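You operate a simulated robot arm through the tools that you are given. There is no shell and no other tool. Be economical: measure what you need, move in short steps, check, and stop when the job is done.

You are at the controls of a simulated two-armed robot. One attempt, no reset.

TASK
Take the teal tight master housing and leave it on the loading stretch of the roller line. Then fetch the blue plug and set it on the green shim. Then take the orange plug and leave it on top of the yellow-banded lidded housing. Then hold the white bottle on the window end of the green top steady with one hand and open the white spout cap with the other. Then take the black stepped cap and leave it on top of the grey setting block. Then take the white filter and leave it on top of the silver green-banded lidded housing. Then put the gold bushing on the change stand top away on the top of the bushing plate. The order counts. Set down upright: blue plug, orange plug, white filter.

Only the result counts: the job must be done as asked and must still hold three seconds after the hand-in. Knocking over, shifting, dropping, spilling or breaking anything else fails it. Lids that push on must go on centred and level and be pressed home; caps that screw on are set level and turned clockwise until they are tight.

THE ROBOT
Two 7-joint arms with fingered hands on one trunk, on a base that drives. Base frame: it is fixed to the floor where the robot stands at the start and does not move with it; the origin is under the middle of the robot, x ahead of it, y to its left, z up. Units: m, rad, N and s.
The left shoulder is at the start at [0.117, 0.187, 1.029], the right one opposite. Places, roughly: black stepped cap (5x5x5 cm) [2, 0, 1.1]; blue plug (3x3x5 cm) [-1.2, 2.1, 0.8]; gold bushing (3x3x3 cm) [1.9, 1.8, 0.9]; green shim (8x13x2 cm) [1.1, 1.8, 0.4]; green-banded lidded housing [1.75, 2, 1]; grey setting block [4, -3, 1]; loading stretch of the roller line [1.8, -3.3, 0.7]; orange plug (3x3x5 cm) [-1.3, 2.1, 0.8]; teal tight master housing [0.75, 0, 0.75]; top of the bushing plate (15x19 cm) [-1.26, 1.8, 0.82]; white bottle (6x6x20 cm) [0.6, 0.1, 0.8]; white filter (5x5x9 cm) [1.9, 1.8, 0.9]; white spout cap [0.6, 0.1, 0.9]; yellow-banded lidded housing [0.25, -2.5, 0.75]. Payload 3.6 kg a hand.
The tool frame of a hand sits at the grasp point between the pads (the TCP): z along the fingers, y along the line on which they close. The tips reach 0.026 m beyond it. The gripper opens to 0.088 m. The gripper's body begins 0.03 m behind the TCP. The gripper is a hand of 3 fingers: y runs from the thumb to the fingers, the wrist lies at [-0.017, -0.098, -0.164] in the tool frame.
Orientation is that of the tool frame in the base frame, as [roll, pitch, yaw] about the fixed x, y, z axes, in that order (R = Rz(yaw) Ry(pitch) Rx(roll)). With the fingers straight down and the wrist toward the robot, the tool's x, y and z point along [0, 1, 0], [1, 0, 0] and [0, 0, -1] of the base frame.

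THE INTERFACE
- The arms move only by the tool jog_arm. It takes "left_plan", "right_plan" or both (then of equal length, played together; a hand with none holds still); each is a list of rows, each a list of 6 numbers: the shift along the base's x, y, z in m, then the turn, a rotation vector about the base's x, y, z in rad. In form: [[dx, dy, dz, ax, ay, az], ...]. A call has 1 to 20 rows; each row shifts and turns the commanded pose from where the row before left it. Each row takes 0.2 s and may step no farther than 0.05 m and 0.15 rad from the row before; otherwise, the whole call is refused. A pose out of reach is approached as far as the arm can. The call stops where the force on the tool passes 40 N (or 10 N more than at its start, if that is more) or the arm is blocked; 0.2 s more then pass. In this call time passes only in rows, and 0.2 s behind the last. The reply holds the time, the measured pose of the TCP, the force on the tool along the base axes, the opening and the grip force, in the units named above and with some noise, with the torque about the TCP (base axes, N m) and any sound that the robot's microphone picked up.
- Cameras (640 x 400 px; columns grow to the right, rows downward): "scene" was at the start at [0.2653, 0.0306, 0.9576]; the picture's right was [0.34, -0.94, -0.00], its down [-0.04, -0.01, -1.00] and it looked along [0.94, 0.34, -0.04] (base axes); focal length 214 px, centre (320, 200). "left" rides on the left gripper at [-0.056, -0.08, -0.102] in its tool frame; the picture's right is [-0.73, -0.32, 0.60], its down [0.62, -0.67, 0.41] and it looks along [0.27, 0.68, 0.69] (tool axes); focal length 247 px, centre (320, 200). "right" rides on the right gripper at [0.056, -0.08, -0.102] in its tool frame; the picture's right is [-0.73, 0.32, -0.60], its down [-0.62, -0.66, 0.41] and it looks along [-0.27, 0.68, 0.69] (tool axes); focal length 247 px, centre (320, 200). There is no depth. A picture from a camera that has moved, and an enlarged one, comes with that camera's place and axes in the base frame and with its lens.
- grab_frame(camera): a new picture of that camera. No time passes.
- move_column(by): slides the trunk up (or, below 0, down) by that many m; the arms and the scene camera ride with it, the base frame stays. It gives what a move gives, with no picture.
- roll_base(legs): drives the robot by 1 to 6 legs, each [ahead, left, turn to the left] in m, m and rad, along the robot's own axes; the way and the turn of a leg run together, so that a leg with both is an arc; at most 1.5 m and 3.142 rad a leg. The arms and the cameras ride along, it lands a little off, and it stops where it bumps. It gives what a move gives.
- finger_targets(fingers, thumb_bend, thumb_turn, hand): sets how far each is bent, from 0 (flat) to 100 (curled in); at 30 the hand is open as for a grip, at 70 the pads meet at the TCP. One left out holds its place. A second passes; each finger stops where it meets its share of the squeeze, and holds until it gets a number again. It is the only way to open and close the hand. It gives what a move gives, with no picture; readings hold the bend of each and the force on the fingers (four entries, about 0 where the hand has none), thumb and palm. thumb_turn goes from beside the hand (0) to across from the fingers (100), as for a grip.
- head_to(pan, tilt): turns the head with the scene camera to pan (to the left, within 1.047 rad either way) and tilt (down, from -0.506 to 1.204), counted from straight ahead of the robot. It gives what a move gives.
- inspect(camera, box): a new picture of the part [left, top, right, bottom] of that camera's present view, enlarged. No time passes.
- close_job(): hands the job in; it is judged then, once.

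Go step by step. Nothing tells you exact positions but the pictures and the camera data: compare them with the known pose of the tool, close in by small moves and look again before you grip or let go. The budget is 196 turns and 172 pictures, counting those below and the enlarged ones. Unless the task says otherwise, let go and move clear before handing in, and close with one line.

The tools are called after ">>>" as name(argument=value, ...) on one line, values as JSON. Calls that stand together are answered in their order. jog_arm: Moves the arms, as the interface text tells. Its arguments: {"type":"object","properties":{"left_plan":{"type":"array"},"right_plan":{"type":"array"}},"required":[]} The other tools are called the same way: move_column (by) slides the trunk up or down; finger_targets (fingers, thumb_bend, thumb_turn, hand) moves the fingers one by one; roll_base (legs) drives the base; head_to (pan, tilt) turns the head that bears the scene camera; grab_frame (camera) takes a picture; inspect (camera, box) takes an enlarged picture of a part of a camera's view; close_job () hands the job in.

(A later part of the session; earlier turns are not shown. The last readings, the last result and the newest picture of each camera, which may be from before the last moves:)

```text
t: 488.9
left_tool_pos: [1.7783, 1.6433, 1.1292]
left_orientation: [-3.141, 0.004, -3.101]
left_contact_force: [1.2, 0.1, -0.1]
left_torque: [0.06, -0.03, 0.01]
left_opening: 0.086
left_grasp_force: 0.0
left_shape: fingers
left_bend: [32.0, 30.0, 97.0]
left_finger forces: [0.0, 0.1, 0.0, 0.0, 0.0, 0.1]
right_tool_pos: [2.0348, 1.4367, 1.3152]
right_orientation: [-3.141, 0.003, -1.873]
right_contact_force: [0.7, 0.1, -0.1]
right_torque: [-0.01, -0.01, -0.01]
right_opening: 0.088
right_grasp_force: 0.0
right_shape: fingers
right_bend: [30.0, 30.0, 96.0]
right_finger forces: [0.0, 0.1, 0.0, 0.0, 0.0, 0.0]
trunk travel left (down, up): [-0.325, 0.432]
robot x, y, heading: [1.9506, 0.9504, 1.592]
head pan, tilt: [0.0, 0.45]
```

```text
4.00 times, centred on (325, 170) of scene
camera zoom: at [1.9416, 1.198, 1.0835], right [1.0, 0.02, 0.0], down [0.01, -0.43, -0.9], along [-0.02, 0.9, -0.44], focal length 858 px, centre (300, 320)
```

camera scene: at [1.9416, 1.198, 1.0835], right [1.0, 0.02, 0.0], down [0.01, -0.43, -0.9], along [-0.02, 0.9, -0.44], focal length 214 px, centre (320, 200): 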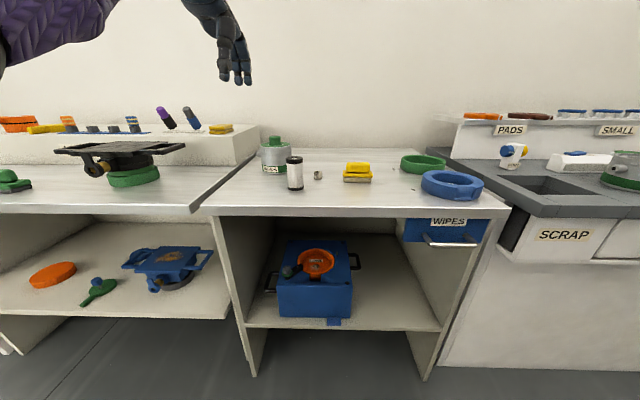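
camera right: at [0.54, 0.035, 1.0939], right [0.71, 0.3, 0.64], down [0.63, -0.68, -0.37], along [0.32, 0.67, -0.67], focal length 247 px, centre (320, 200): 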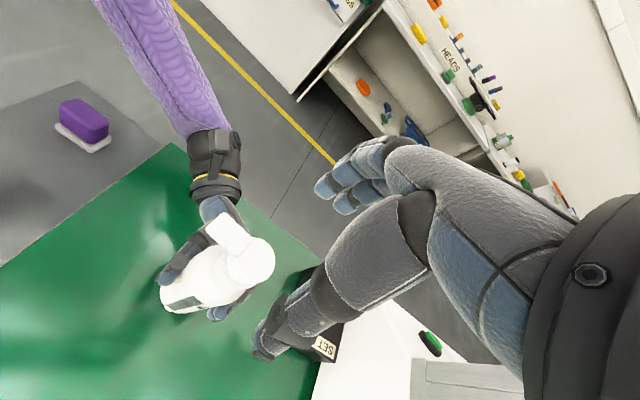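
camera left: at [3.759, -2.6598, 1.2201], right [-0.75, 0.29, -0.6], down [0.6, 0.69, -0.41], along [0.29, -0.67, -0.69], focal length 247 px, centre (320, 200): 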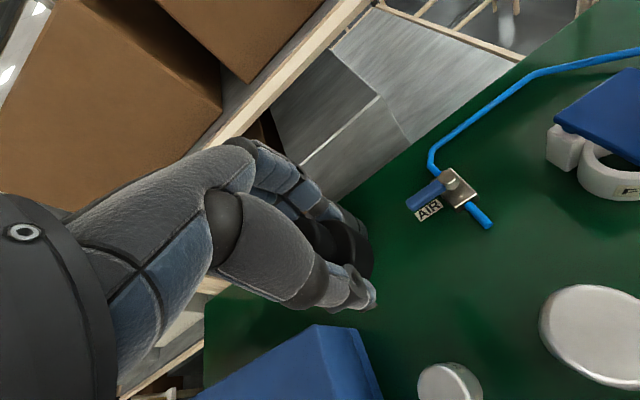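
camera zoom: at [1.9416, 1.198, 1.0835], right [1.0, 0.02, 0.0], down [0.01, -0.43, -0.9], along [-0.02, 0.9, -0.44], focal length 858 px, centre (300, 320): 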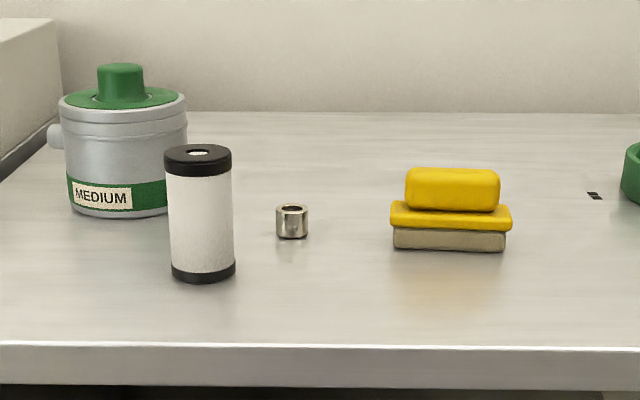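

Measured: filter at (1.855, 1.798), top z 0.921; bushing at (1.92, 1.87); housing knob top at (1.764, 1.98, 0.946). I preset the left hand and drive in so it hovers above the filter.

>>> jog_arm(left_plan=[[0.015, -0.039, -0.01, 0, 0, 0], [0.015, -0.039, -0.01, 0, 0, 0], [0.015, -0.039, -0.01, 0, 0, 0], [0.016, -0.039, -0.01, 0, 0, 0], [0.016, -0.039, -0.01, 0, 0, 0]])

>>> roll_base(legs=[[0.35, 0.007, -0.02]])

>>> grab_frame(camera="left")

>>> grab_frame(camera="scene")

```text
t: 490.1
left_tool_pos: [1.8492, 1.4735, 1.0668]
left_orientation: [3.113, -0.005, -3.082]
left_contact_force: [1.2, -0.3, 0.6]
left_torque: [-0.03, 0.02, 0.04]
left_opening: 0.0862
left_grasp_force: 0.3
left_shape: fingers
left_bend: [32.0, 30.0, 97.0]
left_finger forces: [0.0, 0.0, 0.1, 0.0, 0.0, 0.0]
left hand out of reach, approached as far as the arm can: row 4, 5
right_tool_pos: [2.0348, 1.4369, 1.316]
right_orientation: [-3.141, 0.001, -1.873]
right_contact_force: [-0.3, 1.0, -0.5]
right_torque: [0.01, -0.03, -0.01]
right_opening: 0.088
right_grasp_force: 0.0
right_shape: fingers
right_bend: [30.0, 30.0, 96.0]
right_finger forces: [0.0, 0.0, 0.0, 0.0, 0.0, 0.0]
trunk travel left (down, up): [-0.325, 0.432]
robot x, y, heading: [1.9506, 0.9529, 1.593]
head pan, tilt: [0.0, 0.45]
```

```text
t: 492.4
left_tool_pos: [1.848, 1.8265, 1.0626]
left_orientation: [3.123, -0.013, -3.108]
left_contact_force: [0.7, 0.0, -0.1]
left_torque: [-0.02, -0.02, 0.02]
left_opening: 0.0859
left_grasp_force: 0.2
left_shape: fingers
left_bend: [32.0, 30.0, 97.0]
left_finger forces: [0.1, 0.0, 0.1, 0.0, 0.1, 0.1]
right_tool_pos: [2.034, 1.7861, 1.3141]
right_orientation: [-3.141, 0.002, -1.894]
right_contact_force: [0.4, 0.4, 0.4]
right_torque: [0.01, 0.02, -0.01]
right_opening: 0.0881
right_grasp_force: 0.1
right_shape: fingers
right_bend: [30.0, 30.0, 96.0]
right_finger forces: [0.0, 0.0, 0.0, 0.0, 0.0, 0.0]
trunk travel left (down, up): [-0.325, 0.432]
robot x, y, heading: [1.9394, 1.3022, 1.572]
head pan, tilt: [0.0, 0.45]
```

```text
28 pictures are left
camera left: at [1.908, 1.7465, 1.1612], right [0.74, -0.28, -0.61], down [-0.61, -0.68, -0.41], along [-0.3, 0.68, -0.67], focal length 247 px, centre (320, 200)
```

left: 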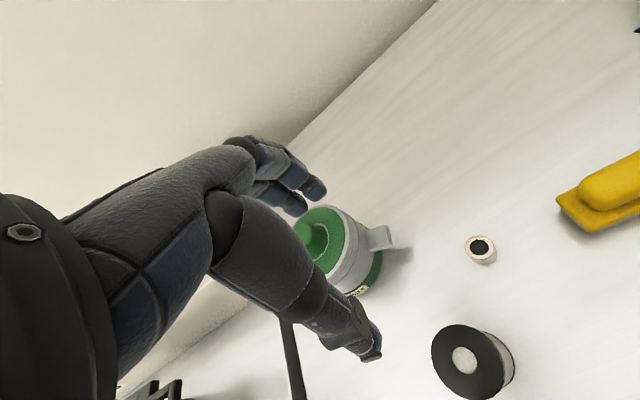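

```text
27 pictures are left
camera scene: at [1.9356, 1.5491, 1.0832], right [1.0, 0.0, 0.0], down [0.0, -0.44, -0.9], along [0.0, 0.9, -0.44], focal length 214 px, centre (320, 200)
```

scene: 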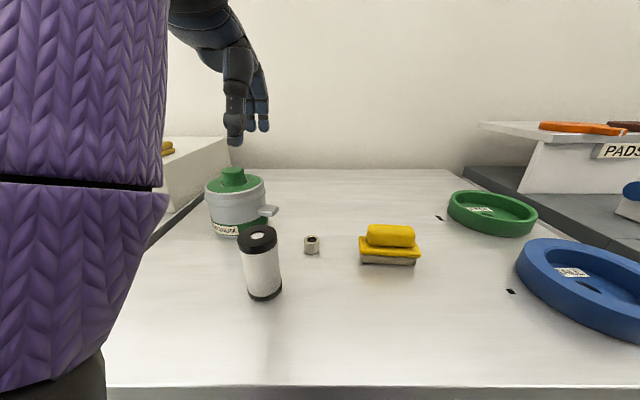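

Refined: filter at (1.860, 1.760), z 0.836–0.926. I back the base 7 cm to suit the arm, level the hand and lower over the filter.

>>> roll_base(legs=[[-0.07, 0, 0]])

>>> jog_arm(left_plan=[[0.006, 0, -0.035, -0.019, -0.013, 0], [0.006, 0, -0.035, 0, 0, 0], [0, 0, -0.035, 0, 0, 0], [0, 0, -0.028, 0, 0, 0]])

>>> inspect(camera="scene", box=[180, 120, 360, 300])

```text
t: 493.4
left_tool_pos: [1.8471, 1.7539, 1.0631]
left_orientation: [3.119, -0.017, -3.105]
left_contact_force: [0.1, 0.0, 0.0]
left_torque: [0.0, -0.01, -0.02]
left_opening: 0.0858
left_grasp_force: 0.1
left_shape: fingers
left_bend: [32.0, 30.0, 97.0]
left_finger forces: [0.1, 0.1, 0.0, 0.0, 0.0, 0.1]
right_tool_pos: [2.0348, 1.7131, 1.3167]
right_orientation: [-3.139, 0.005, -1.893]
right_contact_force: [-0.6, -0.9, 0.1]
right_torque: [0.05, -0.03, -0.03]
right_opening: 0.0882
right_grasp_force: 0.1
right_shape: fingers
right_bend: [30.0, 30.0, 96.0]
right_finger forces: [0.0, 0.0, 0.1, 0.1, 0.1, 0.1]
trunk travel left (down, up): [-0.325, 0.432]
robot x, y, heading: [1.9364, 1.2323, 1.569]
head pan, tilt: [0.0, 0.45]
```

```text
t: 494.2
left_tool_pos: [1.8437, 1.7896, 1.0459]
left_orientation: [2.967, -0.013, -3.077]
left_contact_force: [0.8, -0.6, -0.1]
left_torque: [0.01, -0.02, -0.02]
left_opening: 0.0861
left_grasp_force: 0.0
left_shape: fingers
left_bend: [32.0, 30.0, 97.0]
left_finger forces: [0.0, 0.0, 0.0, 0.0, 0.0, 0.0]
right_tool_pos: [2.0336, 1.7156, 1.3138]
right_orientation: [-3.14, 0.001, -1.892]
right_contact_force: [-0.4, -0.2, -1.0]
right_torque: [0.03, -0.01, 0.01]
right_opening: 0.0878
right_grasp_force: 0.1
right_shape: fingers
right_bend: [30.0, 30.0, 96.0]
right_finger forces: [0.1, 0.0, 0.0, 0.0, 0.0, 0.0]
trunk travel left (down, up): [-0.325, 0.432]
robot x, y, heading: [1.9374, 1.2294, 1.571]
head pan, tilt: [0.0, 0.45]
stopped in row 3 (left hand): the arm was blocked; the commanded pose is now the measured one
```

```text
2.22 times, centred on (270, 210) of scene
camera zoom: at [1.9353, 1.4777, 1.0835], right [1.0, 0.0, 0.0], down [0.0, -0.44, -0.9], along [0.0, 0.9, -0.44], focal length 477 px, centre (431, 178)
```

zoom: 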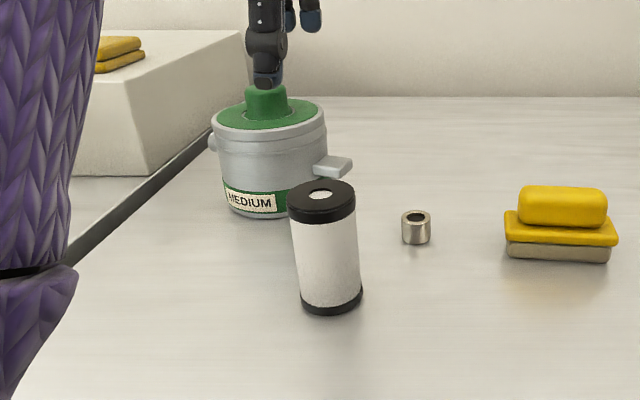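

The arm is too folded at this distance. I back the base 10 cm and redo: level the hand, extend forward and lower.

>>> roll_base(legs=[[-0.12, 0, 0]])

>>> jog_arm(left_plan=[[0.006, 0.03, 0.02, -0.06, -0.006, 0], [0.005, 0.03, 0.01, -0.06, -0.006, 0], [0.005, 0.03, 0, -0.055, 0, 0]])

```text
t: 495.4
left_tool_pos: [1.8441, 1.6675, 1.0459]
left_orientation: [2.967, -0.011, -3.077]
left_contact_force: [0.5, 0.6, 0.2]
left_torque: [0.0, 0.01, -0.02]
left_opening: 0.0858
left_grasp_force: 0.2
left_shape: fingers
left_bend: [32.0, 30.0, 97.0]
left_finger forces: [0.0, 0.0, 0.0, 0.1, 0.0, 0.1]
right_tool_pos: [2.0347, 1.5917, 1.3157]
right_orientation: [-3.141, 0.004, -1.893]
right_contact_force: [-0.3, 0.3, -0.3]
right_torque: [0.05, 0.01, 0.02]
right_opening: 0.0879
right_grasp_force: 0.0
right_shape: fingers
right_bend: [30.0, 30.0, 96.0]
right_finger forces: [0.0, 0.0, 0.1, 0.1, 0.1, 0.0]
trunk travel left (down, up): [-0.325, 0.432]
robot x, y, heading: [1.9367, 1.1095, 1.578]
head pan, tilt: [0.0, 0.45]
```

```text
t: 496.2
left_tool_pos: [1.8605, 1.7596, 1.0739]
left_orientation: [-3.138, -0.012, -3.081]
left_contact_force: [0.1, -0.9, -0.4]
left_torque: [0.01, -0.01, 0.03]
left_opening: 0.0859
left_grasp_force: 0.2
left_shape: fingers
left_bend: [32.0, 30.0, 97.0]
left_finger forces: [0.1, 0.0, 0.0, 0.0, 0.0, 0.0]
right_tool_pos: [2.0348, 1.595, 1.3139]
right_orientation: [3.14, 0.003, -1.894]
right_contact_force: [-0.3, -0.5, -0.2]
right_torque: [0.0, 0.01, 0.01]
right_opening: 0.0881
right_grasp_force: 0.1
right_shape: fingers
right_bend: [30.0, 30.0, 96.0]
right_finger forces: [0.1, 0.1, 0.0, 0.0, 0.0, 0.0]
trunk travel left (down, up): [-0.325, 0.432]
robot x, y, heading: [1.9336, 1.1104, 1.57]
head pan, tilt: [0.0, 0.45]
```

The hand is level at (1.860, 1.760). I lower over the filter.

>>> jog_arm(left_plan=[[0, 0, -0.04, 0, -0.01, 0], [0, 0, -0.04, 0, 0, 0], [0, 0, -0.04, 0, 0, 0], [0, 0, -0.042, 0, 0, 0]])

>>> inspect(camera="scene", box=[200, 100, 380, 260])

```text
t: 497.2
left_tool_pos: [1.8591, 1.7597, 0.9124]
left_orientation: [-3.139, -0.001, -3.081]
left_contact_force: [0.2, -0.1, 0.0]
left_torque: [0.0, 0.0, 0.01]
left_opening: 0.0862
left_grasp_force: 0.0
left_shape: fingers
left_bend: [32.0, 30.0, 97.0]
left_finger forces: [0.0, 0.0, 0.1, 0.1, 0.1, 0.0]
right_tool_pos: [2.035, 1.5949, 1.3149]
right_orientation: [-3.14, 0.002, -1.895]
right_contact_force: [-0.4, 0.9, 0.4]
right_torque: [-0.02, 0.01, -0.02]
right_opening: 0.0882
right_grasp_force: 0.1
right_shape: fingers
right_bend: [30.0, 30.0, 96.0]
right_finger forces: [0.0, 0.0, 0.0, 0.0, 0.1, 0.0]
trunk travel left (down, up): [-0.325, 0.432]
robot x, y, heading: [1.9367, 1.1128, 1.573]
head pan, tilt: [0.0, 0.45]
```

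```text
2.50 times, centred on (290, 180) of scene
camera zoom: at [1.9359, 1.3572, 1.0834], right [1.0, 0.0, 0.0], down [0.0, -0.44, -0.9], along [0.0, 0.9, -0.44], focal length 536 px, centre (395, 250)
```

zoom: 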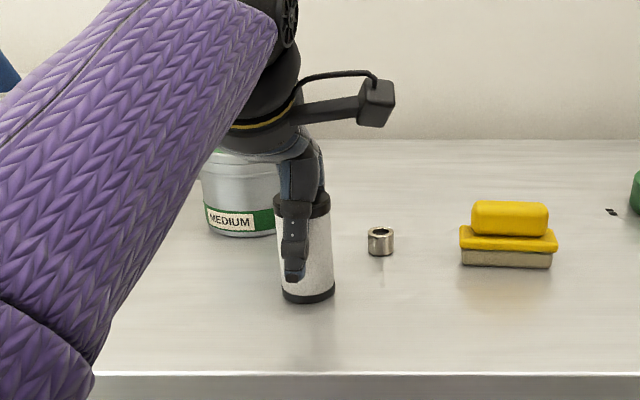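

The thumb is in front of the filter and the fingers behind. I close and lift.

>>> finger_targets(hand="left", fingers=66, thumb_bend=66)

>>> jog_arm(left_plan=[[0, 0, 0.02, 0, 0, 0], [0, 0, 0.04, 0, 0, 0], [0, 0, 0.04, 0, 0, 0], [0, 0, 0.04, 0, 0, 0], [0, 0, 0.03, 0, 0, 0]])

>>> grab_frame(camera="scene")

```text
t: 498.2
left_tool_pos: [1.8588, 1.7594, 0.9137]
left_orientation: [-3.139, -0.002, -3.082]
left_contact_force: [-0.3, 0.8, 2.1]
left_torque: [0.11, 0.02, 0.0]
left_opening: 0.0377
left_grasp_force: 14.0
left_shape: fingers
left_bend: [57.0, 55.0, 97.0]
left_finger forces: [13.5, 0.6, 0.1, 0.0, 13.7, 0.0]
right_tool_pos: [2.034, 1.5943, 1.3138]
right_orientation: [-3.141, 0.005, -1.894]
right_contact_force: [0.0, -0.8, 0.4]
right_torque: [-0.02, -0.02, -0.01]
right_opening: 0.0883
right_grasp_force: 0.0
right_shape: fingers
right_bend: [30.0, 30.0, 96.0]
right_finger forces: [0.0, 0.0, 0.1, 0.0, 0.1, 0.0]
trunk travel left (down, up): [-0.325, 0.432]
robot x, y, heading: [1.9393, 1.1098, 1.574]
head pan, tilt: [0.0, 0.45]
```

```text
t: 499.4
left_tool_pos: [1.8592, 1.758, 1.0836]
left_orientation: [-3.139, -0.001, -3.079]
left_contact_force: [0.0, 0.0, -1.0]
left_torque: [-0.02, 0.01, -0.04]
left_opening: 0.0378
left_grasp_force: 13.8
left_shape: fingers
left_bend: [57.0, 55.0, 97.0]
left_finger forces: [12.6, 0.5, 0.1, 0.1, 13.6, 0.0]
right_tool_pos: [2.0351, 1.5946, 1.315]
right_orientation: [3.141, 0.003, -1.893]
right_contact_force: [-0.7, 0.0, -0.2]
right_torque: [-0.03, 0.02, 0.01]
right_opening: 0.088
right_grasp_force: 0.0
right_shape: fingers
right_bend: [30.0, 30.0, 96.0]
right_finger forces: [0.0, 0.0, 0.0, 0.0, 0.0, 0.0]
trunk travel left (down, up): [-0.325, 0.432]
robot x, y, heading: [1.9382, 1.1121, 1.572]
head pan, tilt: [0.0, 0.45]
```

```text
24 pictures are left
camera scene: at [1.936, 1.357, 1.0835], right [1.0, 0.0, 0.0], down [0.0, -0.44, -0.9], along [0.0, 0.9, -0.44], focal length 214 px, centre (320, 200)
```

scene: 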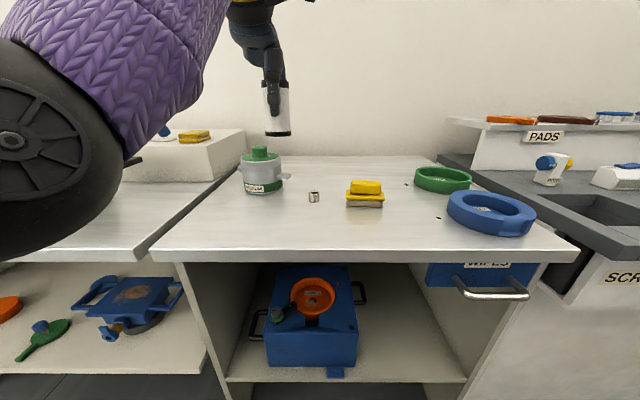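

The filter is held upright. I look with the wrist camera to pin down the knob's position.

>>> grab_frame(camera="left")

```text
23 pictures are left
camera left: at [1.9208, 1.6835, 1.1849], right [0.75, -0.28, -0.6], down [-0.58, -0.7, -0.41], along [-0.31, 0.66, -0.69], focal length 247 px, centre (320, 200)
```

left: 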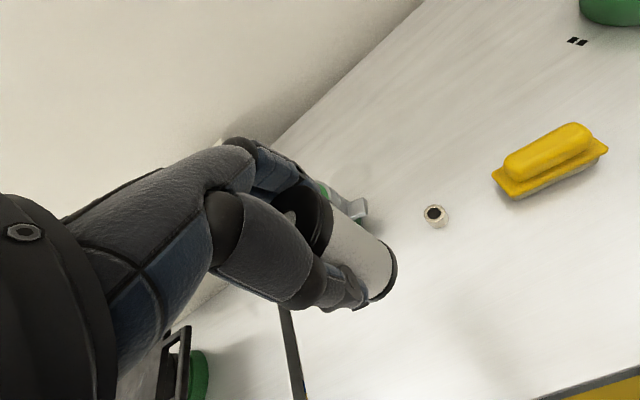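

The filter hides the housing. I move the base and arm so the filter hovers about 5 cm above the knob and compare both views.

>>> roll_base(legs=[[0.15, 0, 0]])

>>> jog_arm(left_plan=[[-0.03, 0.008, 0, 0, 0, 0], [-0.03, 0.008, 0, 0, 0, 0], [-0.025, 0.007, 0, 0, 0, 0]])

>>> inspect(camera="scene", box=[180, 90, 300, 250])

>>> inspect(camera="left", box=[240, 140, 480, 360])

```text
t: 500.8
left_tool_pos: [1.8599, 1.9127, 1.0813]
left_orientation: [-3.137, 0.001, -3.08]
left_contact_force: [0.1, 0.7, -1.1]
left_torque: [-0.02, -0.01, 0.0]
left_opening: 0.0376
left_grasp_force: 13.3
left_shape: fingers
left_bend: [57.0, 55.0, 97.0]
left_finger forces: [12.6, 0.6, 0.1, 0.0, 13.5, 0.1]
right_tool_pos: [2.0353, 1.7485, 1.314]
right_orientation: [-3.141, 0.0, -1.894]
right_contact_force: [-0.2, 0.9, 0.0]
right_torque: [-0.02, 0.0, -0.01]
right_opening: 0.0878
right_grasp_force: 0.0
right_shape: fingers
right_bend: [30.0, 30.0, 96.0]
right_finger forces: [0.0, 0.0, 0.0, 0.1, 0.1, 0.0]
trunk travel left (down, up): [-0.325, 0.432]
robot x, y, heading: [1.9388, 1.2631, 1.568]
head pan, tilt: [0.0, 0.45]
```

```text
t: 501.6
left_tool_pos: [1.7736, 1.9344, 1.083]
left_orientation: [-3.138, -0.002, -3.081]
left_contact_force: [-0.4, -0.1, 0.7]
left_torque: [0.04, -0.01, 0.0]
left_opening: 0.0377
left_grasp_force: 13.9
left_shape: fingers
left_bend: [57.0, 55.0, 97.0]
left_finger forces: [12.5, 0.6, 0.0, 0.1, 13.5, 0.0]
right_tool_pos: [2.0344, 1.7482, 1.3146]
right_orientation: [-3.139, 0.001, -1.894]
right_contact_force: [-0.4, -0.2, -0.4]
right_torque: [-0.02, 0.01, 0.01]
right_opening: 0.0882
right_grasp_force: 0.1
right_shape: fingers
right_bend: [30.0, 30.0, 96.0]
right_finger forces: [0.0, 0.0, 0.0, 0.0, 0.1, 0.0]
trunk travel left (down, up): [-0.325, 0.432]
robot x, y, heading: [1.9372, 1.264, 1.574]
head pan, tilt: [0.0, 0.45]
```

```text
2.50 times, centred on (240, 170) of scene
camera zoom: at [1.9355, 1.5092, 1.0834], right [1.0, 0.0, 0.0], down [0.0, -0.44, -0.9], along [0.0, 0.9, -0.44], focal length 536 px, centre (520, 275)
```

zoom: 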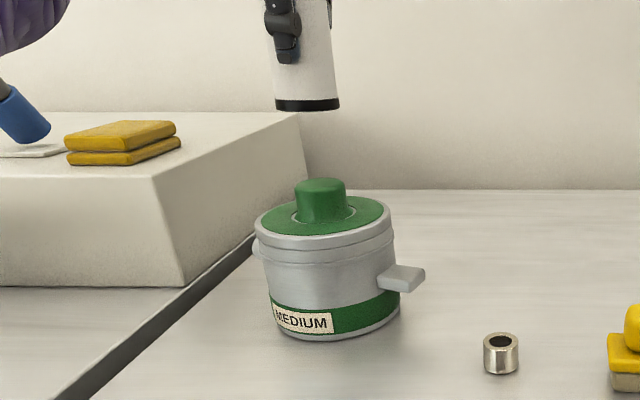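

```text
1.82 times, centred on (360, 250) of left
camera zoom: at [1.835, 1.8583, 1.1845], right [0.75, -0.27, -0.6], down [-0.58, -0.7, -0.41], along [-0.31, 0.66, -0.69], focal length 449 px, centre (247, 109)
```

zoom: 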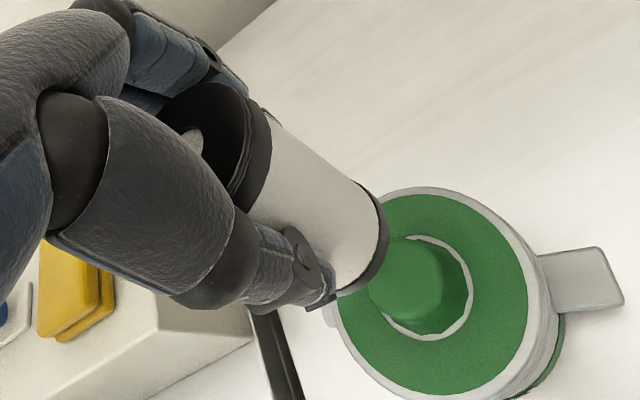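

Both views agree: knob top centre at (1.777, 1.924). I correct 4 mm / 10 mm and lower close to it.

>>> jog_arm(left_plan=[[0.0035, -0.01, -0.015, 0, 0, 0], [0, 0, -0.015, 0, 0, 0], [0, 0, -0.01, 0, 0, 0]])

>>> inspect(camera="scene", box=[180, 90, 300, 210])

>>> inspect(camera="left", box=[240, 140, 480, 360])

```text
t: 502.4
left_tool_pos: [1.778, 1.9238, 1.0418]
left_orientation: [-3.138, -0.001, -3.081]
left_contact_force: [0.1, -1.2, -0.5]
left_torque: [-0.02, 0.0, 0.0]
left_opening: 0.0376
left_grasp_force: 13.2
left_shape: fingers
left_bend: [57.0, 55.0, 97.0]
left_finger forces: [12.5, 0.5, 0.0, 0.0, 13.4, 0.0]
right_tool_pos: [2.0355, 1.7463, 1.3156]
right_orientation: [-3.14, 0.001, -1.894]
right_contact_force: [-0.8, -0.4, -0.1]
right_torque: [0.0, 0.01, 0.02]
right_opening: 0.088
right_grasp_force: 0.1
right_shape: fingers
right_bend: [30.0, 30.0, 96.0]
right_finger forces: [0.1, 0.0, 0.0, 0.1, 0.0, 0.0]
trunk travel left (down, up): [-0.325, 0.432]
robot x, y, heading: [1.9385, 1.2682, 1.573]
head pan, tilt: [0.0, 0.45]
```

```text
3.33 times, centred on (240, 150) of scene
camera zoom: at [1.9358, 1.509, 1.0835], right [1.0, 0.0, 0.0], down [0.0, -0.44, -0.9], along [0.0, 0.9, -0.44], focal length 715 px, centre (587, 367)
```

zoom: 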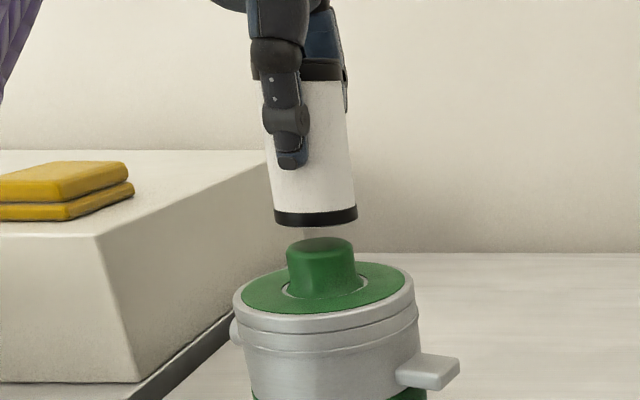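

```text
1.82 times, centred on (360, 250) of left
camera zoom: at [1.8391, 1.8486, 1.1443], right [0.75, -0.27, -0.6], down [-0.58, -0.7, -0.41], along [-0.31, 0.66, -0.69], focal length 449 px, centre (247, 109)
```

zoom: 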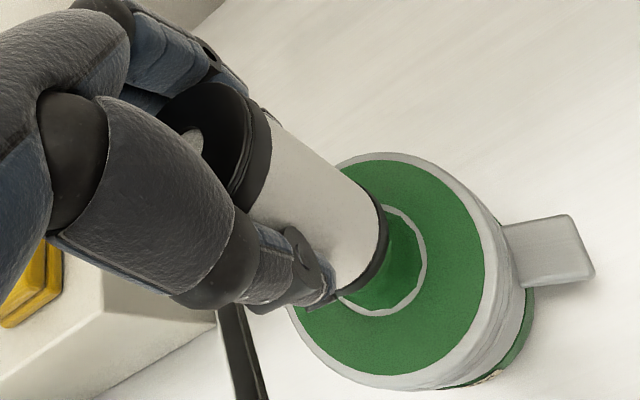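

Alignment is good in both views; contact expected about 1.7 cm lower. I lower slowly.

>>> jog_arm(left_plan=[[-0.001, 0, -0.006, 0, 0, 0], [0, 0, -0.004, 0, 0, 0], [0, 0, -0.002, 0, 0, 0], [0, 0, -0.002, 0, 0, 0]])

```text
t: 503.4
left_tool_pos: [1.7769, 1.9236, 1.0291]
left_orientation: [3.141, -0.002, -3.082]
left_contact_force: [0.2, -0.4, 1.6]
left_torque: [0.04, -0.03, 0.02]
left_opening: 0.0376
left_grasp_force: 13.4
left_shape: fingers
left_bend: [57.0, 55.0, 97.0]
left_finger forces: [12.7, 0.6, 0.0, 0.0, 13.9, 0.1]
right_tool_pos: [2.0354, 1.7456, 1.3161]
right_orientation: [-3.14, 0.004, -1.893]
right_contact_force: [0.1, -0.5, -0.4]
right_torque: [0.0, 0.01, -0.02]
right_opening: 0.0881
right_grasp_force: 0.2
right_shape: fingers
right_bend: [30.0, 30.0, 96.0]
right_finger forces: [0.0, 0.0, 0.1, 0.1, 0.0, 0.0]
trunk travel left (down, up): [-0.325, 0.432]
robot x, y, heading: [1.9358, 1.2618, 1.568]
head pan, tilt: [0.0, 0.45]
```

Contact begins (1.6 N). One more millimetre, then a check.

>>> jog_arm(left_plan=[[0, 0, -0.001, 0, 0, 0]])

>>> inspect(camera="scene", box=[200, 100, 280, 190])

```text
t: 503.8
left_tool_pos: [1.7779, 1.9243, 1.0293]
left_orientation: [-3.141, -0.002, -3.08]
left_contact_force: [0.1, -0.5, 6.8]
left_torque: [0.06, -0.06, 0.01]
left_opening: 0.0381
left_grasp_force: 14.0
left_shape: fingers
left_bend: [57.0, 55.0, 97.0]
left_finger forces: [12.4, 0.8, 0.1, 0.0, 14.7, 0.0]
right_tool_pos: [2.0351, 1.7451, 1.3163]
right_orientation: [-3.142, 0.003, -1.894]
right_contact_force: [0.2, 0.0, 0.9]
right_torque: [-0.01, 0.01, 0.0]
right_opening: 0.0882
right_grasp_force: 0.0
right_shape: fingers
right_bend: [30.0, 30.0, 96.0]
right_finger forces: [0.0, 0.0, 0.0, 0.1, 0.0, 0.0]
trunk travel left (down, up): [-0.325, 0.432]
robot x, y, heading: [1.9374, 1.2634, 1.572]
head pan, tilt: [0.0, 0.45]
```

```text
4.44 times, centred on (240, 145) of scene
camera zoom: at [1.936, 1.5084, 1.0837], right [1.0, 0.0, 0.0], down [0.0, -0.43, -0.9], along [0.0, 0.9, -0.43], focal length 953 px, centre (676, 444)
```

zoom: 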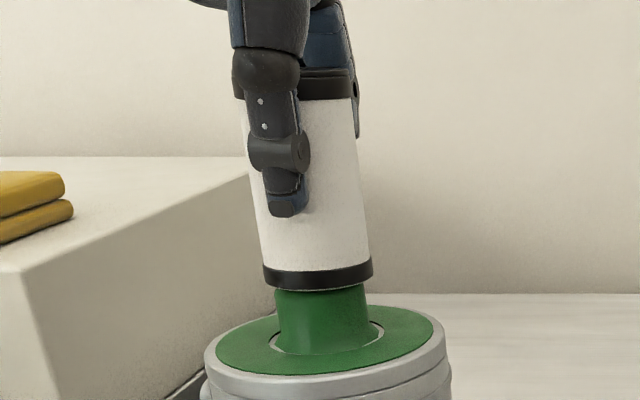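

The filter is centred on the knob. I open slightly first so that it can settle.

>>> finger_targets(hand="left", fingers=52, thumb_bend=50)

>>> finger_targets(hand="left", fingers=32, thumb_bend=28)

>>> inspect(camera="scene", box=[200, 100, 280, 190])

```text
t: 504.8
left_tool_pos: [1.778, 1.9246, 1.0271]
left_orientation: [-3.138, -0.002, -3.082]
left_contact_force: [0.2, -0.1, 0.0]
left_torque: [-0.03, -0.02, 0.03]
left_opening: 0.0428
left_grasp_force: 0.0
left_shape: fingers
left_bend: [52.0, 50.0, 97.0]
left_finger forces: [0.1, 0.0, 0.0, 0.0, 0.1, 0.0]
right_tool_pos: [2.0349, 1.7469, 1.3145]
right_orientation: [3.141, 0.003, -1.893]
right_contact_force: [0.9, -0.9, 0.2]
right_torque: [0.0, -0.01, -0.03]
right_opening: 0.0878
right_grasp_force: 0.1
right_shape: fingers
right_bend: [30.0, 30.0, 96.0]
right_finger forces: [0.0, 0.1, 0.0, 0.1, 0.0, 0.0]
trunk travel left (down, up): [-0.325, 0.432]
robot x, y, heading: [1.9331, 1.2668, 1.567]
head pan, tilt: [0.0, 0.45]
```

```text
t: 505.8
left_tool_pos: [1.7772, 1.9243, 1.0277]
left_orientation: [-3.138, -0.002, -3.08]
left_contact_force: [-0.4, 0.2, 0.0]
left_torque: [-0.03, -0.02, 0.01]
left_opening: 0.0872
left_grasp_force: 0.0
left_shape: fingers
left_bend: [32.0, 28.0, 97.0]
left_finger forces: [0.0, 0.0, 0.0, 0.0, 0.0, 0.0]
right_tool_pos: [2.0345, 1.747, 1.3155]
right_orientation: [3.14, 0.004, -1.895]
right_contact_force: [-0.6, 0.2, 0.0]
right_torque: [-0.01, 0.03, 0.03]
right_opening: 0.0879
right_grasp_force: 0.1
right_shape: fingers
right_bend: [30.0, 30.0, 96.0]
right_finger forces: [0.0, 0.1, 0.0, 0.1, 0.1, 0.1]
trunk travel left (down, up): [-0.325, 0.432]
robot x, y, heading: [1.9352, 1.2604, 1.573]
head pan, tilt: [0.0, 0.45]
```

```text
4.44 times, centred on (240, 145) of scene
camera zoom: at [1.9359, 1.509, 1.0835], right [1.0, 0.0, 0.0], down [0.0, -0.44, -0.9], along [0.0, 0.9, -0.44], focal length 953 px, centre (676, 444)
```

zoom: 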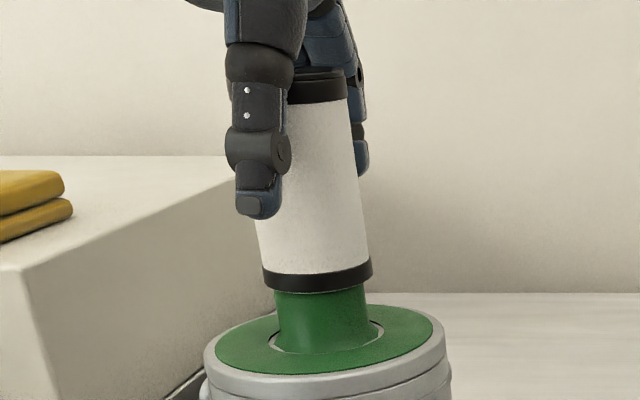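

The filter stands. I raise the hand straight up and move it away.

>>> jog_arm(left_plan=[[0, 0, 0.02, 0, 0, 0], [0, 0, 0.04, 0, 0, 0], [0, 0, 0.04, 0, 0, 0], [0, 0, 0.04, 0, 0, 0], [0.02, -0.03, 0.02, 0, 0, 0], [0.02, -0.03, 0, 0, 0, 0]])

>>> grab_frame(camera="scene")

```text
t: 507.2
left_tool_pos: [1.8193, 1.8618, 1.1876]
left_orientation: [-3.138, -0.003, -3.079]
left_contact_force: [0.8, 0.5, 0.6]
left_torque: [0.01, 0.01, -0.02]
left_opening: 0.0875
left_grasp_force: 0.2
left_shape: fingers
left_bend: [32.0, 28.0, 97.0]
left_finger forces: [0.0, 0.1, 0.0, 0.1, 0.0, 0.1]
right_tool_pos: [2.0373, 1.7457, 1.3136]
right_orientation: [3.139, 0.004, -1.893]
right_contact_force: [1.5, -0.1, -0.7]
right_torque: [0.0, 0.06, -0.04]
right_opening: 0.0881
right_grasp_force: 0.0
right_shape: fingers
right_bend: [30.0, 30.0, 96.0]
right_finger forces: [0.0, 0.1, 0.0, 0.1, 0.0, 0.0]
trunk travel left (down, up): [-0.325, 0.432]
robot x, y, heading: [1.9369, 1.2616, 1.571]
head pan, tilt: [0.0, 0.45]
```

```text
16 pictures are left
camera scene: at [1.9373, 1.5084, 1.0836], right [1.0, 0.0, 0.0], down [0.0, -0.43, -0.9], along [0.0, 0.9, -0.43], focal length 214 px, centre (320, 200)
```

scene: 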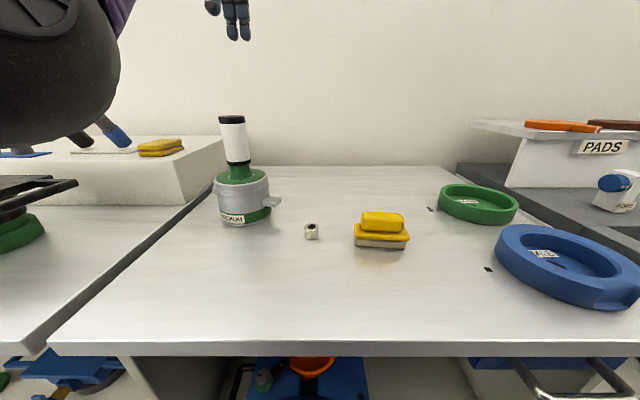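

The filter stands upright on the green-banded housing. Now the bushing at (1.923, 1.839): I move the left hand above it and lower.

>>> jog_arm(left_plan=[[0.035, -0.008, 0, 0, 0, 0], [0.035, -0.008, 0, 0, 0, 0], [0.034, -0.007, 0, 0, 0, 0], [0, 0, -0.045, 0, 0, 0], [0, 0, -0.045, 0, 0, 0], [0, 0, -0.045, 0, 0, 0], [0, 0, -0.045, 0, 0, 0], [0, 0, -0.045, 0, 0, 0]])

>>> grab_frame(camera="left")

```text
t: 509.0
left_tool_pos: [1.9187, 1.8535, 0.9614]
left_orientation: [3.137, -0.004, -3.075]
left_contact_force: [-0.7, -0.4, -0.3]
left_torque: [0.01, 0.0, 0.04]
left_opening: 0.0872
left_grasp_force: 0.1
left_shape: fingers
left_bend: [32.0, 28.0, 97.0]
left_finger forces: [0.1, 0.1, 0.0, 0.0, 0.0, 0.1]
left hand out of reach, approached as far as the arm can: row 1, 2
right_tool_pos: [2.0341, 1.7474, 1.3146]
right_orientation: [3.141, 0.002, -1.895]
right_contact_force: [-0.2, -0.4, 0.3]
right_torque: [0.03, 0.03, 0.01]
right_opening: 0.0879
right_grasp_force: 0.0
right_shape: fingers
right_bend: [30.0, 30.0, 96.0]
right_finger forces: [0.0, 0.0, 0.0, 0.0, 0.1, 0.1]
trunk travel left (down, up): [-0.325, 0.432]
robot x, y, heading: [1.9428, 1.2661, 1.573]
head pan, tilt: [0.0, 0.45]
```

```text
15 pictures are left
camera left: at [1.9804, 1.7772, 1.0638], right [0.75, -0.27, -0.6], down [-0.58, -0.7, -0.41], along [-0.31, 0.66, -0.68], focal length 247 px, centre (320, 200)
```

left: 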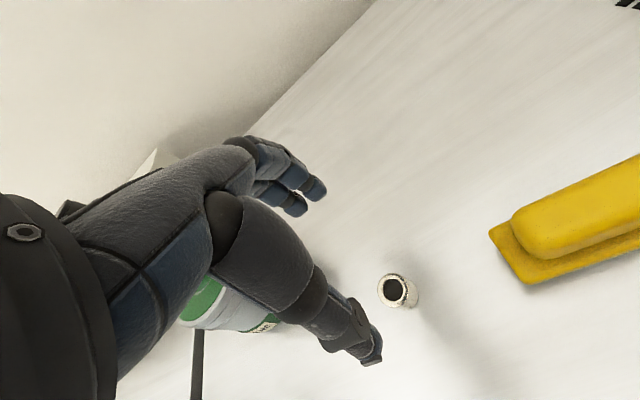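

The bushing is at (1.923, 1.840). I correct and lower to grip height.

>>> jog_arm(left_plan=[[0.004, -0.013, -0.02, 0, 0, 0], [0, 0, -0.03, 0, 0, 0], [0, 0, -0.03, 0, 0, 0], [0, 0, -0.013, 0, 0, 0]])

>>> finger_targets(hand="left", fingers=74, thumb_bend=74)

>>> inspect(camera="left", box=[260, 180, 480, 360])

```text
t: 510.2
left_tool_pos: [1.903, 1.881, 0.9298]
left_orientation: [3.014, -0.015, -3.049]
left_contact_force: [0.2, -0.5, -0.1]
left_torque: [0.0, 0.01, 0.01]
left_opening: 0.0874
left_grasp_force: 0.0
left_shape: fingers
left_bend: [32.0, 28.0, 97.0]
left_finger forces: [0.0, 0.0, 0.0, 0.0, 0.0, 0.0]
right_tool_pos: [2.0348, 1.7472, 1.3148]
right_orientation: [-3.14, 0.001, -1.895]
right_contact_force: [-0.2, -0.2, 0.3]
right_torque: [-0.01, 0.0, 0.01]
right_opening: 0.0882
right_grasp_force: 0.0
right_shape: fingers
right_bend: [30.0, 30.0, 96.0]
right_finger forces: [0.0, 0.0, 0.0, 0.0, 0.1, 0.1]
trunk travel left (down, up): [-0.325, 0.432]
robot x, y, heading: [1.9364, 1.2632, 1.572]
head pan, tilt: [0.0, 0.45]
stopped in row 4 (left hand): the arm was blocked; the commanded pose is now the measured one
```

```text
t: 511.2
left_tool_pos: [1.9046, 1.8797, 0.9301]
left_orientation: [3.016, -0.015, -3.049]
left_contact_force: [-0.2, -0.8, 0.2]
left_torque: [-0.01, -0.01, 0.01]
left_opening: 0.0
left_grasp_force: 0.0
left_shape: fingers
left_bend: [73.0, 71.0, 98.0]
left_finger forces: [0.0, 0.0, 0.0, 0.0, 0.0, 0.0]
right_tool_pos: [2.0339, 1.7473, 1.3156]
right_orientation: [-3.141, 0.004, -1.894]
right_contact_force: [1.0, -1.1, -0.6]
right_torque: [0.02, -0.01, 0.01]
right_opening: 0.0879
right_grasp_force: 0.1
right_shape: fingers
right_bend: [30.0, 30.0, 96.0]
right_finger forces: [0.0, 0.0, 0.0, 0.0, 0.1, 0.0]
trunk travel left (down, up): [-0.325, 0.432]
robot x, y, heading: [1.9361, 1.2643, 1.572]
head pan, tilt: [0.0, 0.45]
```

```text
2.22 times, centred on (370, 270) of left
camera zoom: at [1.9696, 1.7941, 1.0191], right [0.74, -0.17, -0.65], down [-0.57, -0.66, -0.48], along [-0.34, 0.73, -0.59], focal length 549 px, centre (209, 44)
```

zoom: 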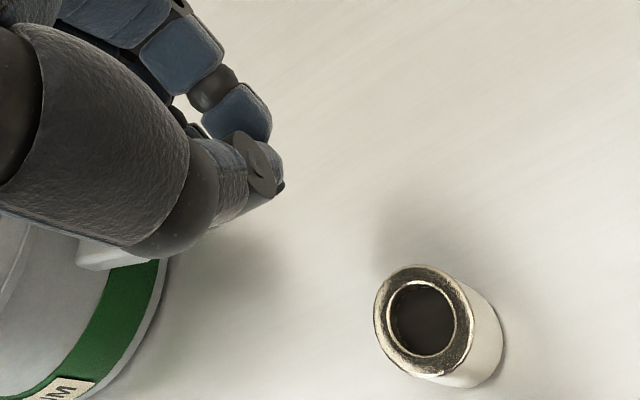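

The arm ran out of room at this distance (the fingers closed on air, nothing touched). I raise, open, shift the base back and right, and retry.

>>> jog_arm(left_plan=[[0, 0, 0.04, 0, 0, 0], [0, 0, 0.04, 0, 0, 0]])

>>> finger_targets(hand="left", fingers=35, thumb_bend=32)

>>> roll_base(legs=[[-0.13, -0.07, 0]])

>>> jog_arm(left_plan=[[-0.017, 0.03, 0, -0.042, -0.005, -0.03], [-0.017, 0.03, 0, -0.042, -0.005, -0.03], [-0.018, 0.03, 0, -0.042, -0.005, 0]])

```text
t: 511.8
left_tool_pos: [1.9096, 1.8779, 1.0079]
left_orientation: [3.02, -0.01, -3.054]
left_contact_force: [-0.2, 0.1, -0.3]
left_torque: [-0.04, 0.02, -0.01]
left_opening: 0.0
left_grasp_force: 0.1
left_shape: fingers
left_bend: [73.0, 71.0, 98.0]
left_finger forces: [0.0, 0.1, 0.0, 0.0, 0.1, 0.1]
right_tool_pos: [2.0357, 1.7463, 1.3158]
right_orientation: [-3.14, 0.004, -1.895]
right_contact_force: [-0.8, 0.8, 0.3]
right_torque: [0.03, 0.02, -0.01]
right_opening: 0.0882
right_grasp_force: 0.1
right_shape: fingers
right_bend: [30.0, 30.0, 96.0]
right_finger forces: [0.1, 0.0, 0.0, 0.0, 0.0, 0.0]
trunk travel left (down, up): [-0.325, 0.432]
robot x, y, heading: [1.9391, 1.2634, 1.577]
head pan, tilt: [0.0, 0.45]
```

```text
t: 512.8
left_tool_pos: [1.9076, 1.8798, 1.0072]
left_orientation: [3.018, -0.013, -3.055]
left_contact_force: [-0.1, 0.4, 0.2]
left_torque: [0.0, 0.01, -0.01]
left_opening: 0.0806
left_grasp_force: 0.1
left_shape: fingers
left_bend: [35.0, 32.0, 98.0]
left_finger forces: [0.0, 0.0, 0.1, 0.0, 0.0, 0.0]
right_tool_pos: [2.0336, 1.7466, 1.3145]
right_orientation: [-3.14, 0.003, -1.894]
right_contact_force: [0.6, 0.3, 0.0]
right_torque: [0.03, -0.02, 0.0]
right_opening: 0.0882
right_grasp_force: 0.1
right_shape: fingers
right_bend: [30.0, 30.0, 96.0]
right_finger forces: [0.1, 0.1, 0.1, 0.0, 0.0, 0.0]
trunk travel left (down, up): [-0.325, 0.432]
robot x, y, heading: [1.9382, 1.262, 1.573]
head pan, tilt: [0.0, 0.45]
```

```text
t: 514.1
left_tool_pos: [1.9783, 1.7462, 1.0097]
left_orientation: [3.017, -0.012, -3.055]
left_contact_force: [0.4, -0.7, 1.2]
left_torque: [0.02, 0.0, 0.01]
left_opening: 0.0804
left_grasp_force: 0.0
left_shape: fingers
left_bend: [35.0, 32.0, 98.0]
left_finger forces: [0.1, 0.1, 0.0, 0.0, 0.1, 0.1]
right_tool_pos: [2.1045, 1.6136, 1.3148]
right_orientation: [-3.141, 0.003, -1.895]
right_contact_force: [0.3, -0.3, -0.4]
right_torque: [0.01, 0.0, 0.03]
right_opening: 0.0881
right_grasp_force: 0.1
right_shape: fingers
right_bend: [30.0, 30.0, 96.0]
right_finger forces: [0.0, 0.0, 0.0, 0.0, 0.1, 0.0]
trunk travel left (down, up): [-0.325, 0.432]
robot x, y, heading: [2.0046, 1.1309, 1.573]
head pan, tilt: [0.0, 0.45]
```

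```text
t: 515.0
left_tool_pos: [1.926, 1.8393, 1.0089]
left_orientation: [-3.137, -0.001, -3.116]
left_contact_force: [0.2, -0.1, -0.7]
left_torque: [0.0, -0.01, 0.04]
left_opening: 0.0803
left_grasp_force: 0.1
left_shape: fingers
left_bend: [35.0, 32.0, 98.0]
left_finger forces: [0.0, 0.0, 0.0, 0.1, 0.1, 0.0]
right_tool_pos: [2.1045, 1.6144, 1.3142]
right_orientation: [-3.141, 0.002, -1.895]
right_contact_force: [0.0, 0.1, -0.1]
right_torque: [-0.01, 0.0, 0.0]
right_opening: 0.0881
right_grasp_force: 0.0
right_shape: fingers
right_bend: [30.0, 30.0, 96.0]
right_finger forces: [0.1, 0.1, 0.0, 0.0, 0.0, 0.0]
trunk travel left (down, up): [-0.325, 0.432]
robot x, y, heading: [2.0068, 1.1318, 1.566]
head pan, tilt: [0.0, 0.45]
```

Now level at (1.926, 1.839). I lower over the bushing.

>>> jog_arm(left_plan=[[-0.002, 0, -0.04, 0, 0, 0], [-0.001, 0.001, -0.04, 0, 0, 0], [0, 0, -0.04, 0, 0, 0], [0, 0, -0.021, 0, 0, 0]])

>>> inspect(camera="left", box=[260, 180, 480, 360])

```text
t: 516.0
left_tool_pos: [1.9236, 1.8396, 0.8749]
left_orientation: [3.13, -0.001, -3.116]
left_contact_force: [-2.3, -3.6, 20.3]
left_torque: [0.97, 0.02, 0.07]
left_opening: 0.0815
left_grasp_force: 10.0
left_shape: fingers
left_bend: [34.0, 32.0, 98.0]
left_finger forces: [11.4, 8.9, 0.1, 0.0, 0.1, 0.1]
right_tool_pos: [2.1053, 1.6126, 1.317]
right_orientation: [3.14, 0.005, -1.895]
right_contact_force: [0.5, -0.8, -0.1]
right_torque: [0.01, 0.01, 0.0]
right_opening: 0.0885
right_grasp_force: 0.1
right_shape: fingers
right_bend: [30.0, 30.0, 96.0]
right_finger forces: [0.0, 0.0, 0.0, 0.0, 0.0, 0.1]
trunk travel left (down, up): [-0.325, 0.432]
robot x, y, heading: [2.0079, 1.134, 1.566]
head pan, tilt: [0.0, 0.45]
```

```text
2.22 times, centred on (370, 270) of left
camera zoom: at [1.9818, 1.7599, 0.9764], right [0.74, -0.29, -0.6], down [-0.61, -0.68, -0.42], along [-0.29, 0.68, -0.68], focal length 549 px, centre (209, 44)
```

zoom: 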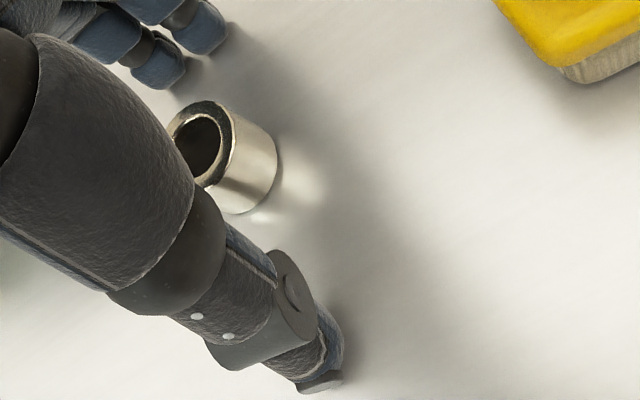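

The fingertips touch the stand top; I raise 6 mm and close on the bushing.

>>> jog_arm(left_plan=[[0, 0, 0.009, 0, 0, 0]])

>>> finger_targets(hand="left", fingers=74, thumb_bend=74)

```text
t: 516.4
left_tool_pos: [1.9232, 1.8373, 0.8763]
left_orientation: [-3.137, -0.002, -3.117]
left_contact_force: [2.1, 0.7, 7.2]
left_torque: [0.43, -0.03, -0.03]
left_opening: 0.0828
left_grasp_force: 3.3
left_shape: fingers
left_bend: [33.0, 32.0, 98.0]
left_finger forces: [4.6, 2.8, 0.0, 0.0, 0.1, 0.0]
right_tool_pos: [2.1045, 1.6133, 1.3155]
right_orientation: [3.141, 0.003, -1.896]
right_contact_force: [-0.2, -0.3, 0.5]
right_torque: [0.01, -0.01, 0.03]
right_opening: 0.0886
right_grasp_force: 0.0
right_shape: fingers
right_bend: [30.0, 30.0, 96.0]
right_finger forces: [0.1, 0.0, 0.1, 0.0, 0.0, 0.1]
trunk travel left (down, up): [-0.325, 0.432]
robot x, y, heading: [2.0062, 1.1326, 1.574]
head pan, tilt: [0.0, 0.45]
```

```text
t: 517.4
left_tool_pos: [1.9232, 1.839, 0.8785]
left_orientation: [-3.141, -0.003, -3.115]
left_contact_force: [-2.0, 2.1, 11.3]
left_torque: [-0.25, 0.0, -0.06]
left_opening: 0.0171
left_grasp_force: 18.9
left_shape: fingers
left_bend: [64.0, 63.0, 96.0]
left_finger forces: [7.6, 7.6, 0.0, 0.1, 23.5, 0.0]
right_tool_pos: [2.104, 1.6138, 1.3154]
right_orientation: [-3.141, 0.003, -1.895]
right_contact_force: [0.6, 0.5, 0.8]
right_torque: [-0.01, 0.01, 0.02]
right_opening: 0.0883
right_grasp_force: 0.0
right_shape: fingers
right_bend: [30.0, 30.0, 96.0]
right_finger forces: [0.0, 0.0, 0.1, 0.0, 0.1, 0.0]
trunk travel left (down, up): [-0.325, 0.432]
robot x, y, heading: [2.0096, 1.1301, 1.563]
head pan, tilt: [0.0, 0.45]
```

Gripped (opening 17 mm, 19 N). I lift and check.

>>> jog_arm(left_plan=[[0, 0, 0.02, 0, 0, 0], [0, 0, 0.04, 0, 0, 0], [0, 0, 0.04, 0, 0, 0], [0, 0, 0.04, 0, 0, 0], [0, 0, 0.04, 0, 0, 0], [0, 0, 0.04, 0, 0, 0]])

>>> inspect(camera="scene", box=[200, 50, 360, 210])

```text
t: 518.8
left_tool_pos: [1.9214, 1.8364, 1.0962]
left_orientation: [-3.139, -0.001, -3.118]
left_contact_force: [-0.2, 0.0, -1.6]
left_torque: [0.01, 0.01, 0.0]
left_opening: 0.0172
left_grasp_force: 13.4
left_shape: fingers
left_bend: [65.0, 63.0, 96.0]
left_finger forces: [7.9, 6.2, 0.1, 0.0, 12.7, 0.0]
right_tool_pos: [2.1049, 1.6145, 1.3156]
right_orientation: [3.14, 0.004, -1.896]
right_contact_force: [-0.3, 0.4, 0.0]
right_torque: [-0.01, 0.0, -0.04]
right_opening: 0.0882
right_grasp_force: 0.1
right_shape: fingers
right_bend: [30.0, 30.0, 96.0]
right_finger forces: [0.0, 0.1, 0.0, 0.1, 0.0, 0.0]
trunk travel left (down, up): [-0.325, 0.432]
robot x, y, heading: [2.0048, 1.1339, 1.57]
head pan, tilt: [0.0, 0.45]
```

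```text
2.50 times, centred on (280, 130) of scene
camera zoom: at [2.0058, 1.3774, 1.0836], right [1.0, 0.0, 0.0], down [0.0, -0.44, -0.9], along [0.0, 0.9, -0.44], focal length 536 px, centre (420, 375)
```

zoom: 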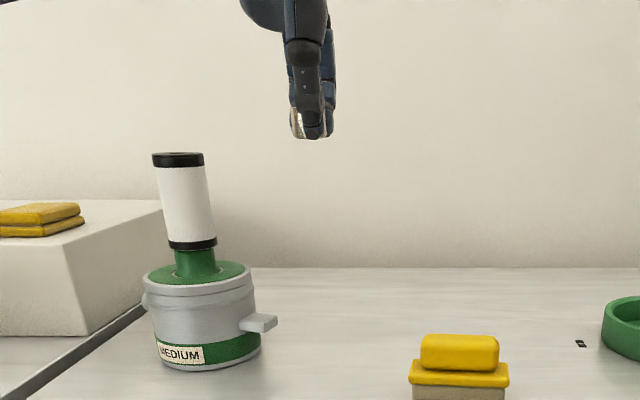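

The bushing is in hand. I back clear of the filter, strafe along the aisle to the bushing plate and move in.

>>> roll_base(legs=[[-0.3, 0, 0], [0, 1.45, 0], [0, 1.45, 0], [0, 0.26, 0], [0.22, 0, 0]])

>>> grab_frame(camera="left")

>>> grab_frame(camera="scene")

```text
t: 537.1
left_tool_pos: [-1.2311, 1.771, 1.0965]
left_orientation: [-3.136, -0.002, -3.116]
left_contact_force: [-0.1, -0.2, -0.9]
left_torque: [-0.01, -0.02, -0.03]
left_opening: 0.0168
left_grasp_force: 13.4
left_shape: fingers
left_bend: [65.0, 63.0, 96.0]
left_finger forces: [8.0, 6.2, 0.0, 0.0, 12.7, 0.0]
right_tool_pos: [-1.0478, 1.5491, 1.3134]
right_orientation: [-3.141, 0.003, -1.898]
right_contact_force: [-0.4, -0.1, -0.3]
right_torque: [0.01, 0.01, 0.02]
right_opening: 0.0882
right_grasp_force: 0.0
right_shape: fingers
right_bend: [30.0, 30.0, 96.0]
right_finger forces: [0.0, 0.1, 0.0, 0.0, 0.0, 0.1]
trunk travel left (down, up): [-0.325, 0.432]
robot x, y, heading: [-1.1455, 1.0639, 1.566]
head pan, tilt: [0.0, 0.45]
```

```text
11 pictures are left
camera left: at [-1.1732, 1.6941, 1.1976], right [0.74, -0.3, -0.6], down [-0.61, -0.68, -0.41], along [-0.29, 0.67, -0.69], focal length 247 px, centre (320, 200)
```

left: 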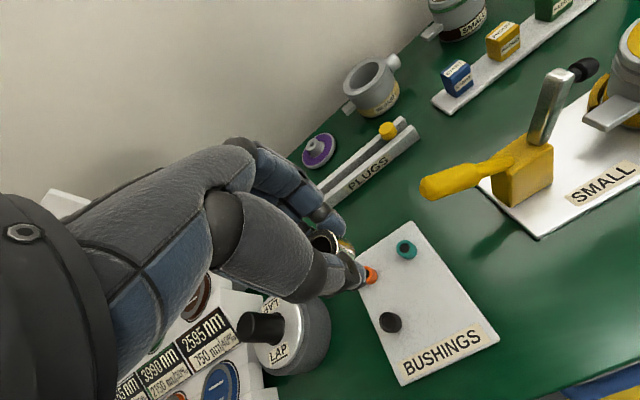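

```text
10 pictures are left
camera scene: at [-1.1476, 1.3116, 1.0831], right [1.0, 0.0, 0.0], down [0.0, -0.44, -0.9], along [0.0, 0.9, -0.44], focal length 214 px, centre (320, 200)
```

scene: 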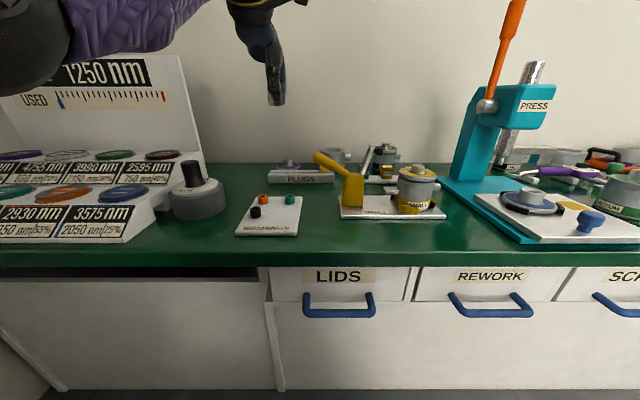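

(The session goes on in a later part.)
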